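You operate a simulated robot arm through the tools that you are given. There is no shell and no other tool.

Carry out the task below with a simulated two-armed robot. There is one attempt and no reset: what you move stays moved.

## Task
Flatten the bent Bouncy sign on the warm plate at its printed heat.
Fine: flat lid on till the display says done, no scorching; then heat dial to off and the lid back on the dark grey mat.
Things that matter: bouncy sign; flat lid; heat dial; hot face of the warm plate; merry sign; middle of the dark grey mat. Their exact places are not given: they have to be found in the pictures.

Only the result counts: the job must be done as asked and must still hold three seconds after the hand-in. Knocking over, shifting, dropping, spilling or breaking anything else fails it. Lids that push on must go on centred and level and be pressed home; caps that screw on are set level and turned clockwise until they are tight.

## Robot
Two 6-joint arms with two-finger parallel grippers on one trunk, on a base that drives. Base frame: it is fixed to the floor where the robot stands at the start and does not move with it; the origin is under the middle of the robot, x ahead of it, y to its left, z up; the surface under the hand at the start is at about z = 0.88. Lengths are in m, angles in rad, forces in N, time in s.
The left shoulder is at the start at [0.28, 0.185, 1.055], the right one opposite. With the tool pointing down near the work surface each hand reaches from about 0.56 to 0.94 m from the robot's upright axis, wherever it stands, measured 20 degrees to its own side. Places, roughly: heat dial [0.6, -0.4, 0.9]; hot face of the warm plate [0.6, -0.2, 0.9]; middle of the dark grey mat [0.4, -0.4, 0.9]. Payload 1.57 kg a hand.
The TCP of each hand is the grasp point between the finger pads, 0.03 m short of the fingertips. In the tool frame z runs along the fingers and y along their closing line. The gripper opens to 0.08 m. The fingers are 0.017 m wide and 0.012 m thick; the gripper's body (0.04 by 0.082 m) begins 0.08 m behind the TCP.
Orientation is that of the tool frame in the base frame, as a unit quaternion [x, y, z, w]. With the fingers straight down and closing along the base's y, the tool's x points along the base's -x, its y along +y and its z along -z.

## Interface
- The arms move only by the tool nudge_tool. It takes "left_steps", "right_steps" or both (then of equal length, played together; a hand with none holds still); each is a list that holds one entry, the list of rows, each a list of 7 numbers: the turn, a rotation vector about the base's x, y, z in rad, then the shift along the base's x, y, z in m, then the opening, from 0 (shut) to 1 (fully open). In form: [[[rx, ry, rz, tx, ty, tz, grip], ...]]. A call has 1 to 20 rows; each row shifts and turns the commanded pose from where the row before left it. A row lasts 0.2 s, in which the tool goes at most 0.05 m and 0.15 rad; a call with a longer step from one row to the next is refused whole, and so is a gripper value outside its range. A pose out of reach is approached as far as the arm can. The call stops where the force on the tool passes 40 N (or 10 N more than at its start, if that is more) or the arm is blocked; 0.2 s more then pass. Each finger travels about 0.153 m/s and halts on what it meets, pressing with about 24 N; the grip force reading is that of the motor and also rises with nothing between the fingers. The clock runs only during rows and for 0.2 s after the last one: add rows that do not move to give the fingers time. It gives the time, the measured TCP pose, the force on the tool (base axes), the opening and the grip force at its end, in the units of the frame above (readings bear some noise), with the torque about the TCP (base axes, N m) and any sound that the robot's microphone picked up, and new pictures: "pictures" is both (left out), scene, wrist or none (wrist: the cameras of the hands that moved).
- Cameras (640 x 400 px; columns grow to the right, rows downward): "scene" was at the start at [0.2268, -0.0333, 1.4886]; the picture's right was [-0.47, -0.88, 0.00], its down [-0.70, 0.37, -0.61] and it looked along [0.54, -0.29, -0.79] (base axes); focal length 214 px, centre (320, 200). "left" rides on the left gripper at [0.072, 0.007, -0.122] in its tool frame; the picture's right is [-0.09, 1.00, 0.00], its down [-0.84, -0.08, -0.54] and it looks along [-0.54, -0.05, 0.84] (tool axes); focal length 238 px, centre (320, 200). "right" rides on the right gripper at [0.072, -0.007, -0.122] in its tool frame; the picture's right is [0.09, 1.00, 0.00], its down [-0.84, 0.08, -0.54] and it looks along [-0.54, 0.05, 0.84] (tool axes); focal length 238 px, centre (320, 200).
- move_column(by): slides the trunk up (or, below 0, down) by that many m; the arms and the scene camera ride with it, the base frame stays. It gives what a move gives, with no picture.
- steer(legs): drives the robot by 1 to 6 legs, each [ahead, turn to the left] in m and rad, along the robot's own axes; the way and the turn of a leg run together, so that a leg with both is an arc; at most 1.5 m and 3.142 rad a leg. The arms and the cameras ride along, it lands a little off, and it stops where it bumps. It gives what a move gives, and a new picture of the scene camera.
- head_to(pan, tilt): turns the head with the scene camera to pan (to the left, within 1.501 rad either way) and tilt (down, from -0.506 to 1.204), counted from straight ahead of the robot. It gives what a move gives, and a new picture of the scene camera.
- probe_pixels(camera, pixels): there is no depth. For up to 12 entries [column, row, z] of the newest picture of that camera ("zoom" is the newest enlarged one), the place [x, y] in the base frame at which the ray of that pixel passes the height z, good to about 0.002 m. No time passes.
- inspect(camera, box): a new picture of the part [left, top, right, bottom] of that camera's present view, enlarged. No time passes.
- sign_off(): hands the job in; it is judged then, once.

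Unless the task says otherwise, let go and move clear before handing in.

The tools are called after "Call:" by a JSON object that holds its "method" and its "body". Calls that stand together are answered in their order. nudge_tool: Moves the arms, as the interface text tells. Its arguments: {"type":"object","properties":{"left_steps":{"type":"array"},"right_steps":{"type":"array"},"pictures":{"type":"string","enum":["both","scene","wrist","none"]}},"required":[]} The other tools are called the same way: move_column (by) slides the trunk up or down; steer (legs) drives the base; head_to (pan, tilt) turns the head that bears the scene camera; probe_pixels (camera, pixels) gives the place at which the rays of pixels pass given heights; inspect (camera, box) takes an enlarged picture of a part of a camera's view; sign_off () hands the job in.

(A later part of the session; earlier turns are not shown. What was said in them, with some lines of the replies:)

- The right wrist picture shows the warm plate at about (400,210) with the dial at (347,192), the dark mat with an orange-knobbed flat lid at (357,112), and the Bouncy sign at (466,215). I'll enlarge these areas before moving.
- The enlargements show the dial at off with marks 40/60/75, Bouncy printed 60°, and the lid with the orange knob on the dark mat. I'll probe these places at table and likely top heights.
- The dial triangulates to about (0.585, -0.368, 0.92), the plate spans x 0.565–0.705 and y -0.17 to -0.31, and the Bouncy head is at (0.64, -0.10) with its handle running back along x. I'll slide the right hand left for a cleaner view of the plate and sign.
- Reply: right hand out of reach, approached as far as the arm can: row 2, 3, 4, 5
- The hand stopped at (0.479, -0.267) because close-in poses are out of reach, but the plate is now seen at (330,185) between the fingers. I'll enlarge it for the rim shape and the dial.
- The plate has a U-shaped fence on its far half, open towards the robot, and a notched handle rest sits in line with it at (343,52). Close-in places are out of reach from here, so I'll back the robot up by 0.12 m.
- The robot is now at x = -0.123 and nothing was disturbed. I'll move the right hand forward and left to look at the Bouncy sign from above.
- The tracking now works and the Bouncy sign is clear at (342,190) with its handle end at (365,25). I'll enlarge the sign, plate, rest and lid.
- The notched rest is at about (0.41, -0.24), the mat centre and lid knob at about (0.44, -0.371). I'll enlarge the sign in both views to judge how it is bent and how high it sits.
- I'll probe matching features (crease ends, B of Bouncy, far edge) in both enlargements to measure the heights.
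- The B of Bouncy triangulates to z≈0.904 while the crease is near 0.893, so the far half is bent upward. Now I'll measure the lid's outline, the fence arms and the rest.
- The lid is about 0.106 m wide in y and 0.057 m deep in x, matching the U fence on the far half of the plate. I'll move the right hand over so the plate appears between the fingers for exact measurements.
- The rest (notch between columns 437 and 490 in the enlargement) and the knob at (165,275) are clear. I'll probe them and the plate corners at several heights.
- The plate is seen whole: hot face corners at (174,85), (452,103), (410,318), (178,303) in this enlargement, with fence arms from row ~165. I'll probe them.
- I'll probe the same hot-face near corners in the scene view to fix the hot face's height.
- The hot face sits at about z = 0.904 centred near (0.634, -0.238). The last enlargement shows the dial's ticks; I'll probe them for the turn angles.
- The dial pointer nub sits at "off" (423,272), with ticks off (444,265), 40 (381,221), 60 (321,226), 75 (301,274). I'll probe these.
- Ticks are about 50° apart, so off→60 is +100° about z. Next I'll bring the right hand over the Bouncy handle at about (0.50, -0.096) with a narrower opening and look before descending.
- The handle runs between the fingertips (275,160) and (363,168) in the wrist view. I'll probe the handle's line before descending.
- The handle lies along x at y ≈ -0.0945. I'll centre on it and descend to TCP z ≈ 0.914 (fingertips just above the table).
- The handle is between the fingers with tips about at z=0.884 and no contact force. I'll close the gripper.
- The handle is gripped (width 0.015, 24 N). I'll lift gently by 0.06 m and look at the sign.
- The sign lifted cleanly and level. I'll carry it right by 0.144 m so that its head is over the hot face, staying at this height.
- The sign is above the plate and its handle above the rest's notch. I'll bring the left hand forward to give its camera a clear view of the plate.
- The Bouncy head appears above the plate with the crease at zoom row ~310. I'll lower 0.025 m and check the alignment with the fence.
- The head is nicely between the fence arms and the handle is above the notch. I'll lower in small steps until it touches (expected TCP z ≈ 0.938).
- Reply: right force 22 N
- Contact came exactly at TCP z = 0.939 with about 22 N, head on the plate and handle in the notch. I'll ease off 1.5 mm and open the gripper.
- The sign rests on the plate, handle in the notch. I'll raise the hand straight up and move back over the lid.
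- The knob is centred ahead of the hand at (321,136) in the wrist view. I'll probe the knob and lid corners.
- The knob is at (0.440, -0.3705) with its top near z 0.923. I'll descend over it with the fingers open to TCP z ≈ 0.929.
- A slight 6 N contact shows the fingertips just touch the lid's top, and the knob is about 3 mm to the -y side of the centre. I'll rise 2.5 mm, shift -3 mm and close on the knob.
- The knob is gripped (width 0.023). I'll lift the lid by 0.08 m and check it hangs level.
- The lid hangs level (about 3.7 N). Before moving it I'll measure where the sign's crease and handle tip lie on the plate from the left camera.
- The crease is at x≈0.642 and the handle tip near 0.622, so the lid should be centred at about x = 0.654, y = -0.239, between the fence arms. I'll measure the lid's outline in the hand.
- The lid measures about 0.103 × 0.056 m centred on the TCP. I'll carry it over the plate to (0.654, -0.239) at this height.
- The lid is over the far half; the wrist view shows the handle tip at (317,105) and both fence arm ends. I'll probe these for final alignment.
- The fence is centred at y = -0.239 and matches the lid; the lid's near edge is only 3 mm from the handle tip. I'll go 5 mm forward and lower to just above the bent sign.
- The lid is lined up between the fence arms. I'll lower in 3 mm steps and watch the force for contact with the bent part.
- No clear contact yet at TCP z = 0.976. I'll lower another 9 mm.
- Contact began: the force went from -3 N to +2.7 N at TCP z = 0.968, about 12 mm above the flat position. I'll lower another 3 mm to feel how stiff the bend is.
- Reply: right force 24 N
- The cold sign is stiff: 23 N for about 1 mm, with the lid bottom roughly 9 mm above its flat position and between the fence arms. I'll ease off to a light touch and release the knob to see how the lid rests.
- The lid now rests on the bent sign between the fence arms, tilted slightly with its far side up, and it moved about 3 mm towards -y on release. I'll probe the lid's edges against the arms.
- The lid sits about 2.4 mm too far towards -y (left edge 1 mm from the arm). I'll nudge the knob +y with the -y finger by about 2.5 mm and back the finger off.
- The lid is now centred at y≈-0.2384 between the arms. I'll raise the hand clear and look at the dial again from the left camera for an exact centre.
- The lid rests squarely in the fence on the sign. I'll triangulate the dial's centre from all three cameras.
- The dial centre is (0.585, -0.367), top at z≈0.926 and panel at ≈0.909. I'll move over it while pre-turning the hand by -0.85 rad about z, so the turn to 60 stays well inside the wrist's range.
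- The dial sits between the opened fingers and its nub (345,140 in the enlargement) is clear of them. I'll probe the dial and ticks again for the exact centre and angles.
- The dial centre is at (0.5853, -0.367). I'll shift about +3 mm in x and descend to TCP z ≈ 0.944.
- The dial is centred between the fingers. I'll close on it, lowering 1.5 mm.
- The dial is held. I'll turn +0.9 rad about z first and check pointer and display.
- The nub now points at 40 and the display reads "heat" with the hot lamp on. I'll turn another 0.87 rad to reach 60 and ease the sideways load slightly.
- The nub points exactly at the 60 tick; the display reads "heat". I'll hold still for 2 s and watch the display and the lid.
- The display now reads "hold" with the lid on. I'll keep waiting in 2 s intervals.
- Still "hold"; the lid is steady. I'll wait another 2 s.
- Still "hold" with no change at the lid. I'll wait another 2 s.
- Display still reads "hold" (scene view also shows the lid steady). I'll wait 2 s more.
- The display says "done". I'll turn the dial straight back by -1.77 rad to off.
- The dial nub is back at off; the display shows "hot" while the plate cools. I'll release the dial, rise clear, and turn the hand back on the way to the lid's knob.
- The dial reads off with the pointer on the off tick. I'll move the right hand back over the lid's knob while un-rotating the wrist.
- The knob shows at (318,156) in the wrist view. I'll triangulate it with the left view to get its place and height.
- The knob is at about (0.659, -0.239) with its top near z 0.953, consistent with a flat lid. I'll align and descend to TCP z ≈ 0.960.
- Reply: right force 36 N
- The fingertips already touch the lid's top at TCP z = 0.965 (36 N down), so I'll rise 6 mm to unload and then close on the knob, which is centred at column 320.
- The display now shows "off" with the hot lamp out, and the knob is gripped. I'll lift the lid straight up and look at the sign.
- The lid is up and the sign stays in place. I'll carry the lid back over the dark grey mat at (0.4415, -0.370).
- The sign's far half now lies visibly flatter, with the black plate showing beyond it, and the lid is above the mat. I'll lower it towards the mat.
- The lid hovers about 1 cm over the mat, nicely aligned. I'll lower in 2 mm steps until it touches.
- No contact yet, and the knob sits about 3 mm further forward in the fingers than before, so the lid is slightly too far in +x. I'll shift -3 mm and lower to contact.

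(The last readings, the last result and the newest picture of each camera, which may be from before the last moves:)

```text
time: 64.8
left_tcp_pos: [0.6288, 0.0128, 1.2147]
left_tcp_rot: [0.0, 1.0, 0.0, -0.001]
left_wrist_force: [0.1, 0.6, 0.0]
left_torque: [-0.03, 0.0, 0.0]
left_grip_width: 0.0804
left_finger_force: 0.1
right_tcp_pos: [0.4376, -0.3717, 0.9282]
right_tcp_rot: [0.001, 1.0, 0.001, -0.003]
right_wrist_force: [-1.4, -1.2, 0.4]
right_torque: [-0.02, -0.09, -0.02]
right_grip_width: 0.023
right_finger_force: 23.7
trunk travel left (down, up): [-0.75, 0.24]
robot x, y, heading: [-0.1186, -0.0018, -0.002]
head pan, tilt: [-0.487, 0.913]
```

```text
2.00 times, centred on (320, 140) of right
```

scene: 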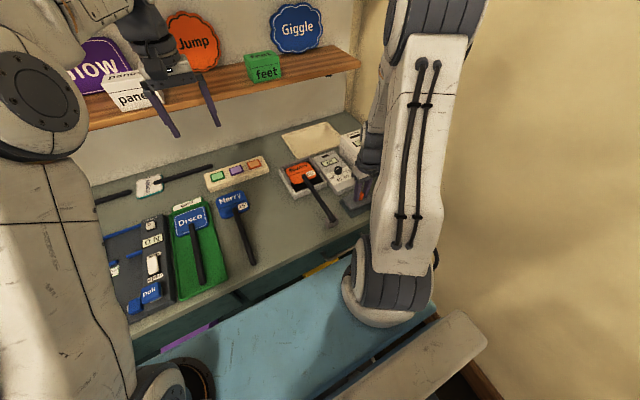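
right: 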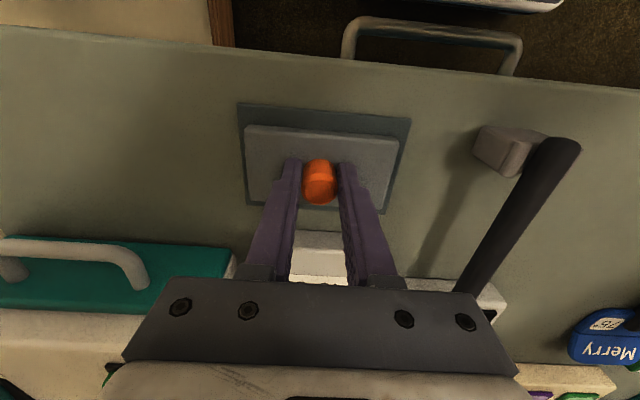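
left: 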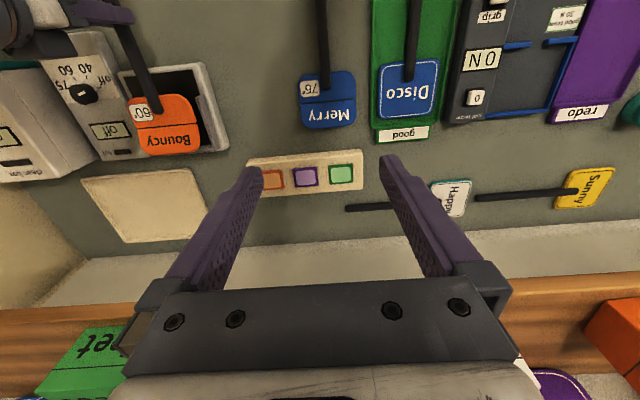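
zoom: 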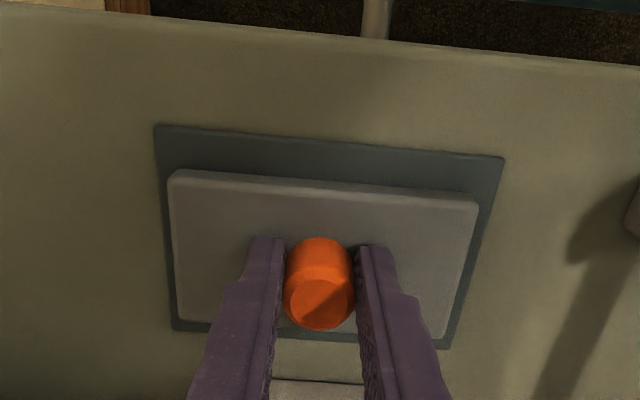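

Contact is beginning and the lid is centred on the mat like at the start. I'll lower one more millimetre and release.

Call:
{"method": "nudge_tool", "body": {"right_steps": [[[0, 0, 0, 0, 0, -0.001, 0], [0, 0, 0, 0, 0, 0, 0], [0, 0, 0, 0, 0, 0, 0.3], [0, 0, 0, 0, 0, 0, 0.38], [0, 0, 0, 0, 0, 0, 0.45], [0, 0, 0, 0, 0, 0, 0.6], [0, 0, 0, 0, 0, 0, 0.6]]], "pictures": "wrist"}}

Call:
{"method": "inspect", "body": {"camera": "right", "box": [200, 40, 440, 240]}}

```text
time: 66.4
left_tcp_pos: [0.6284, 0.0144, 1.2152]
left_tcp_rot: [0.0, 1.0, -0.001, 0.0]
left_wrist_force: [0.4, -0.3, -0.4]
left_torque: [-0.01, -0.03, -0.01]
left_grip_width: 0.0802
left_finger_force: 0.0
right_tcp_pos: [0.4367, -0.37, 0.9279]
right_tcp_rot: [-0.001, 1.0, 0.0, -0.002]
right_wrist_force: [1.3, 10.8, 20.9]
right_torque: [-0.11, -0.2, 0.11]
right_grip_width: 0.0383
right_finger_force: 0.0
trunk travel left (down, up): [-0.75, 0.24]
robot x, y, heading: [-0.1185, 0.0014, -0.001]
head pan, tilt: [-0.487, 0.913]
```

right: 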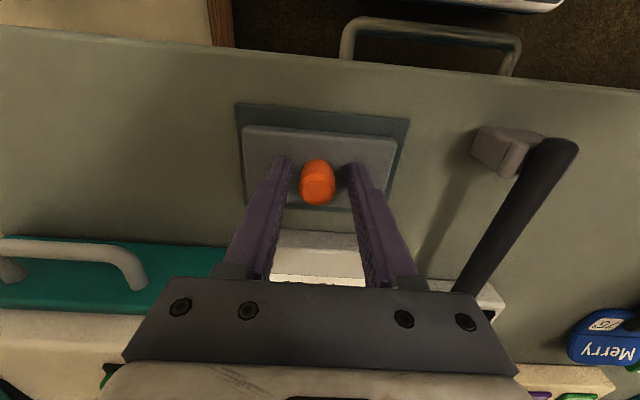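

```text
2.00 times, centred on (320, 140) of right
```

zoom: 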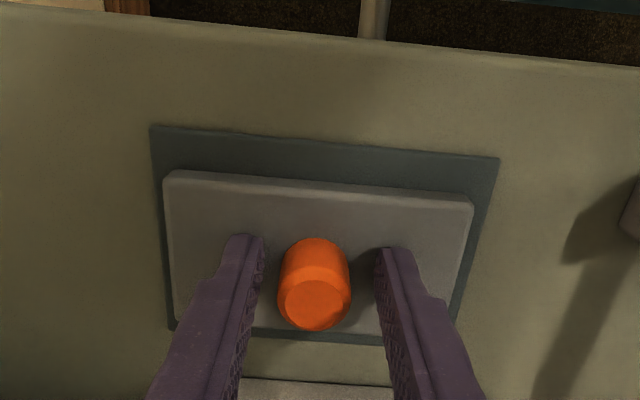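

The knob is free and the lid lies on the mat, but the fingertips press lightly on its top. I'll rise straight up and away.

Call:
{"method": "nudge_tool", "body": {"right_steps": [[[0, 0, 0, 0, 0, 0.003, 0.45], [0, 0, 0, 0, 0, 0.005, 0.5], [0, 0, 0, 0, 0, 0.02, 0.6], [0, 0, 0, 0, 0, 0.04, 0.6], [0, 0, 0, 0, 0, 0.04, 0.6], [0, 0, 0, 0, 0, 0, 0.6]]], "pictures": "both"}}

Call:
{"method": "inspect", "body": {"camera": "right", "box": [200, 40, 440, 240]}}

Call:
{"method": "inspect", "body": {"camera": "scene", "box": [270, 140, 390, 230]}}

Call:
{"method": "inspect", "body": {"camera": "left", "box": [60, 50, 240, 170]}}

```text
time: 67.8
left_tcp_pos: [0.628, 0.0138, 1.2152]
left_tcp_rot: [0.0, 1.0, 0.001, 0.0]
left_wrist_force: [-0.8, 0.5, 0.4]
left_torque: [-0.03, -0.05, -0.01]
left_grip_width: 0.0801
left_finger_force: 0.1
right_tcp_pos: [0.4371, -0.3711, 1.0347]
right_tcp_rot: [0.001, 1.0, 0.001, -0.003]
right_wrist_force: [-0.1, -0.8, -0.2]
right_torque: [0.01, 0.0, -0.01]
right_grip_width: 0.0483
right_finger_force: 0.1
trunk travel left (down, up): [-0.75, 0.24]
robot x, y, heading: [-0.1219, 0.0019, -0.0]
head pan, tilt: [-0.487, 0.913]
```

scene: 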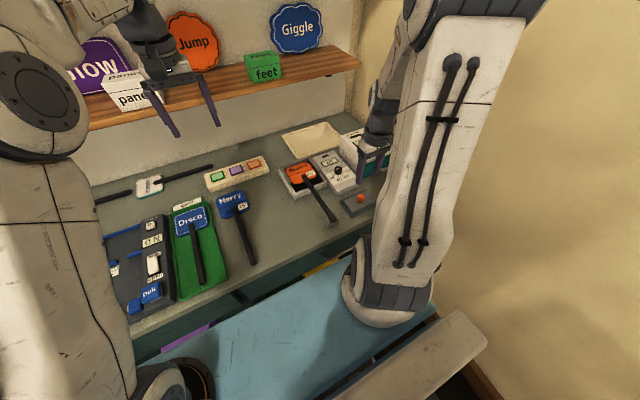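
right: 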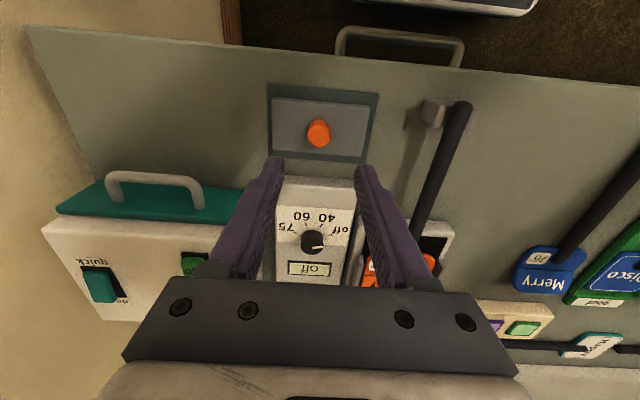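

```text
2.00 times, centred on (320, 140) of right
```

zoom: 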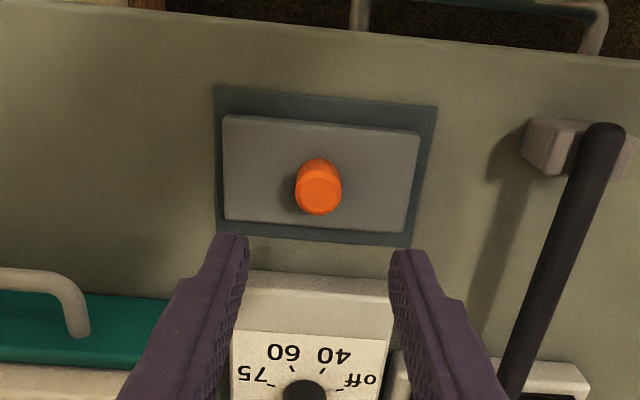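

```text
4.44 times, centred on (330, 185) of scene
```

zoom: 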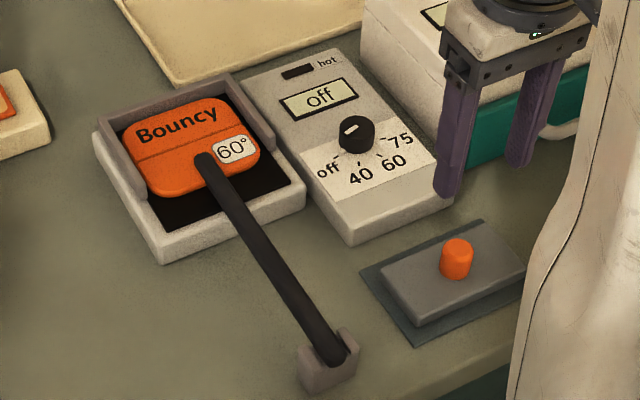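

```text
3.33 times, centred on (150, 110) of left
```

zoom: 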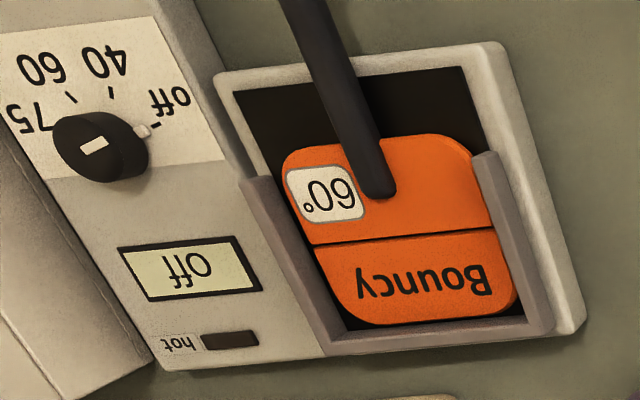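

The lid is back on the mat, the dial and display read off, and the sign lies flat with straight side edges and unchanged colour. I'll verify the lid's centring on the mat by probing.

Call:
{"method": "probe_pixels", "body": {"camera": "right", "pixels": [[271, 98.5, 0.897], [370, 106, 0.897], [363.5, 156.5, 0.897], [272.5, 151, 0.897], [267.5, 83.5, 0.882], [378.5, 93.5, 0.882], [365, 163.5, 0.882], [269, 156, 0.882], [319.5, 137, 0.923]]}}

Call:
{"method": "nudge_tool", "body": {"right_steps": [[[0, 0, 0, 0, 0.03, 0.02, 0.6], [0, 0, 0, 0.02, 0.035, 0.02, 0.6], [0, 0, 0, 0.02, 0.035, 0.02, 0.6], [0, 0, 0, 0.01, 0.03, 0, 0.6], [0, 0, 0, 0, 0, 0, 0.6]]], "pictures": "both"}}

Call:
{"method": "inspect", "body": {"camera": "right", "box": [200, 80, 420, 280]}}

Call:
{"method": "inspect", "body": {"camera": "scene", "box": [270, 150, 340, 200]}}

```text
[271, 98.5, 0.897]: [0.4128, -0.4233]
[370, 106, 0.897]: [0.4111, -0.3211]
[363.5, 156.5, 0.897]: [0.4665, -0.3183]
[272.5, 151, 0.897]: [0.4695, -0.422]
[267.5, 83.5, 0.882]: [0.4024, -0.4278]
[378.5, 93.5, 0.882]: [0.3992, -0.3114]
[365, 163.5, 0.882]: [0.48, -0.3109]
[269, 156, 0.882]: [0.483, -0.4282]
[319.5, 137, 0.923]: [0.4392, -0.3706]
```

```text
time: 69.0
left_tcp_pos: [0.6281, 0.0128, 1.2142]
left_tcp_rot: [0.0, 1.0, 0.0, 0.0]
left_wrist_force: [0.1, 0.0, 0.3]
left_torque: [-0.02, 0.01, 0.02]
left_grip_width: 0.08
left_finger_force: 0.0
right_tcp_pos: [0.488, -0.2409, 1.0944]
right_tcp_rot: [0.0, 1.0, 0.001, -0.002]
right_wrist_force: [1.3, 0.0, -0.3]
right_torque: [0.01, 0.0, 0.04]
right_grip_width: 0.0479
right_finger_force: 0.0
trunk travel left (down, up): [-0.75, 0.24]
robot x, y, heading: [-0.1234, -0.0029, -0.002]
head pan, tilt: [-0.487, 0.913]
```

scene: 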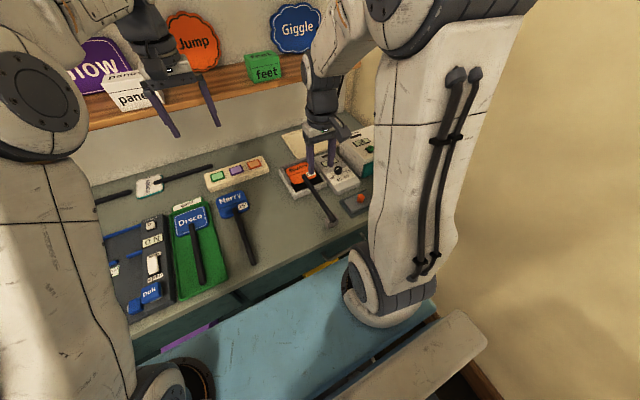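
right: 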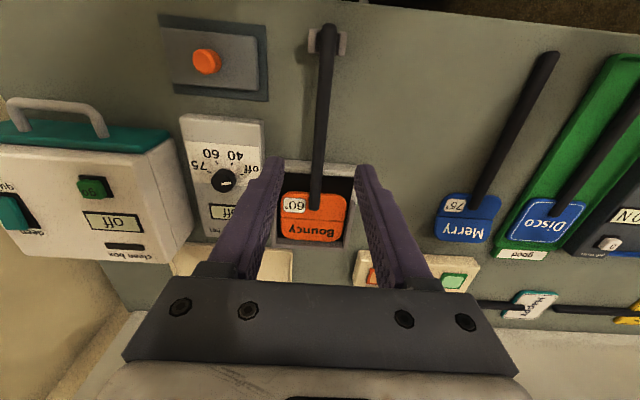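

```text
2.00 times, centred on (310, 180) of right
```

zoom: 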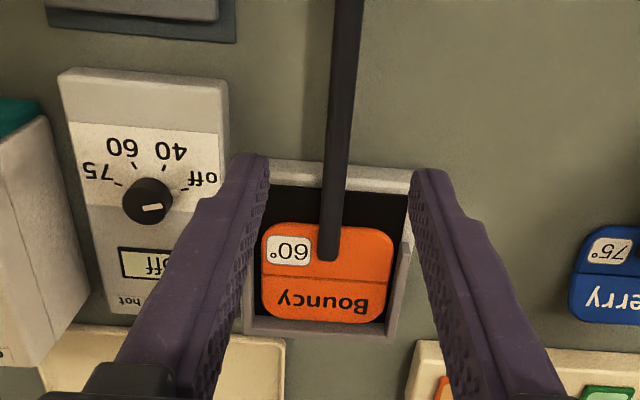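

```text
8.00 times, centred on (305, 175) of scene
```

zoom: 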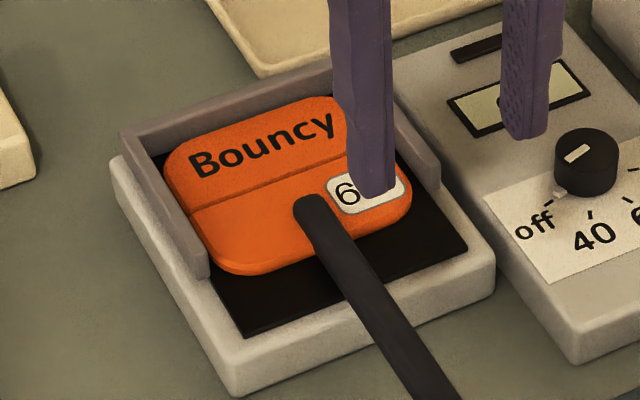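

Lid centre (0.440, -0.371) against mat centre (0.441, -0.370), so it is back in place. As a last check I'll triangulate the B of Bouncy and the crease to confirm flatness.

Call:
{"method": "inspect", "body": {"camera": "right", "box": [270, 180, 360, 250]}}

Call:
{"method": "inspect", "body": {"camera": "left", "box": [130, 80, 220, 160]}}

```text
5.71 times, centred on (315, 215) of right
```

zoom: 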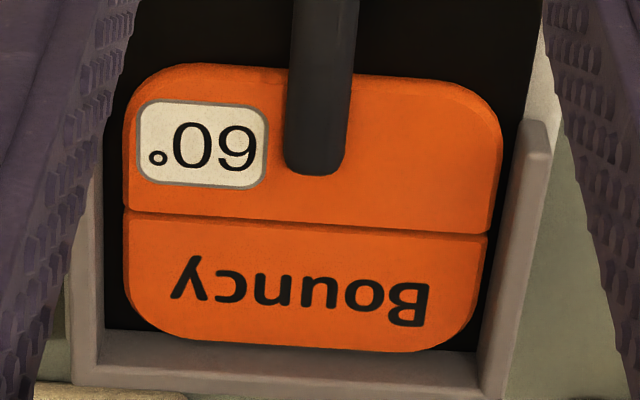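

```text
5.00 times, centred on (175, 120) of left
```

zoom: 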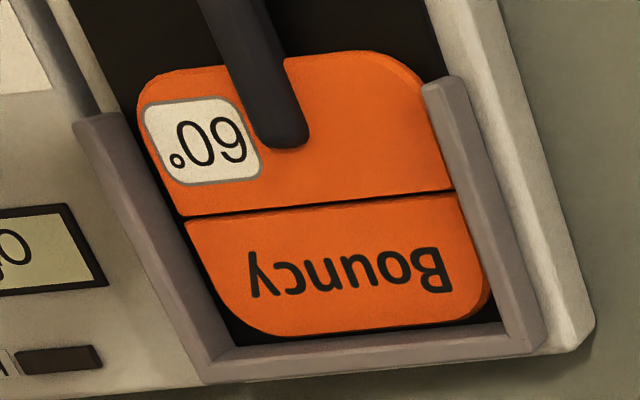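

I'll probe the matching B corner and crease ends in both cameras.

Call:
{"method": "probe_pixels", "body": {"camera": "right", "pixels": [[333.7, 229.9, 0.905], [333.7, 229.9, 0.925], [344.4, 221.3, 0.905], [344.4, 221.3, 0.925], [280.85, 217.3, 0.905], [280.85, 217.3, 0.925]]}}

Call:
{"method": "probe_pixels", "body": {"camera": "left", "pixels": [[199.6, 129.8, 0.905], [199.6, 129.8, 0.925], [202, 118.2, 0.905], [202, 118.2, 0.925], [148.4, 123.2, 0.905], [148.4, 123.2, 0.925]]}}

```text
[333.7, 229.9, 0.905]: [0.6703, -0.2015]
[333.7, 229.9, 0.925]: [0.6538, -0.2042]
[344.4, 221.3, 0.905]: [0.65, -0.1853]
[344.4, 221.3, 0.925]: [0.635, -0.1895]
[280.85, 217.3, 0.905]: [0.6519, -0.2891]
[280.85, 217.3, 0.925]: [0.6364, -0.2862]
```

```text
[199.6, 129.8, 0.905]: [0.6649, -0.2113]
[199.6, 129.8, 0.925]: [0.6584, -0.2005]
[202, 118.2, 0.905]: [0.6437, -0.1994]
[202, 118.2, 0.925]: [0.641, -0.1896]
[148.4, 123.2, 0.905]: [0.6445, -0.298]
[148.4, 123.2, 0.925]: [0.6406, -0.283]
```

The B of Bouncy (z≈0.918) and the crease (z≈0.919) are now level, where before the B stood about 11 mm higher, so the sign is flat. The dial and display are off, the lid is on the mat and both hands are clear, so I'll hand in.

Call:
{"method": "sign_off", "body": {}}

```text
The job is handed in.
```

The Bouncy sign was flattened on the warm plate at its printed 60° and the job is handed in. No verdict from the judging has come back yet.

- **Flattening:** The lid stayed on until the display said "done". The "B" of Bouncy measured about 11 mm above the crease before heating. It now measures level with the crease, to within about a millimetre.
- **Scorching:** The dial went only to 60 and was turned off right after "done". The sign's colour looks unchanged in the pictures.
- **Dial and display:** The dial is back at off, the display reads "off" and the hot lamp is out.
- **Lid:** It is back on the dark grey mat, within about 2 mm of the middle.
- **Sign:** I left it lying on the plate with its handle in the rest, since the task did not say where it should end up.

To reach the handle and lid, I backed the robot up about 0.12 m and left it there. Nothing else was knocked or shifted as far as the pictures show, and both hands were clear at hand-in.
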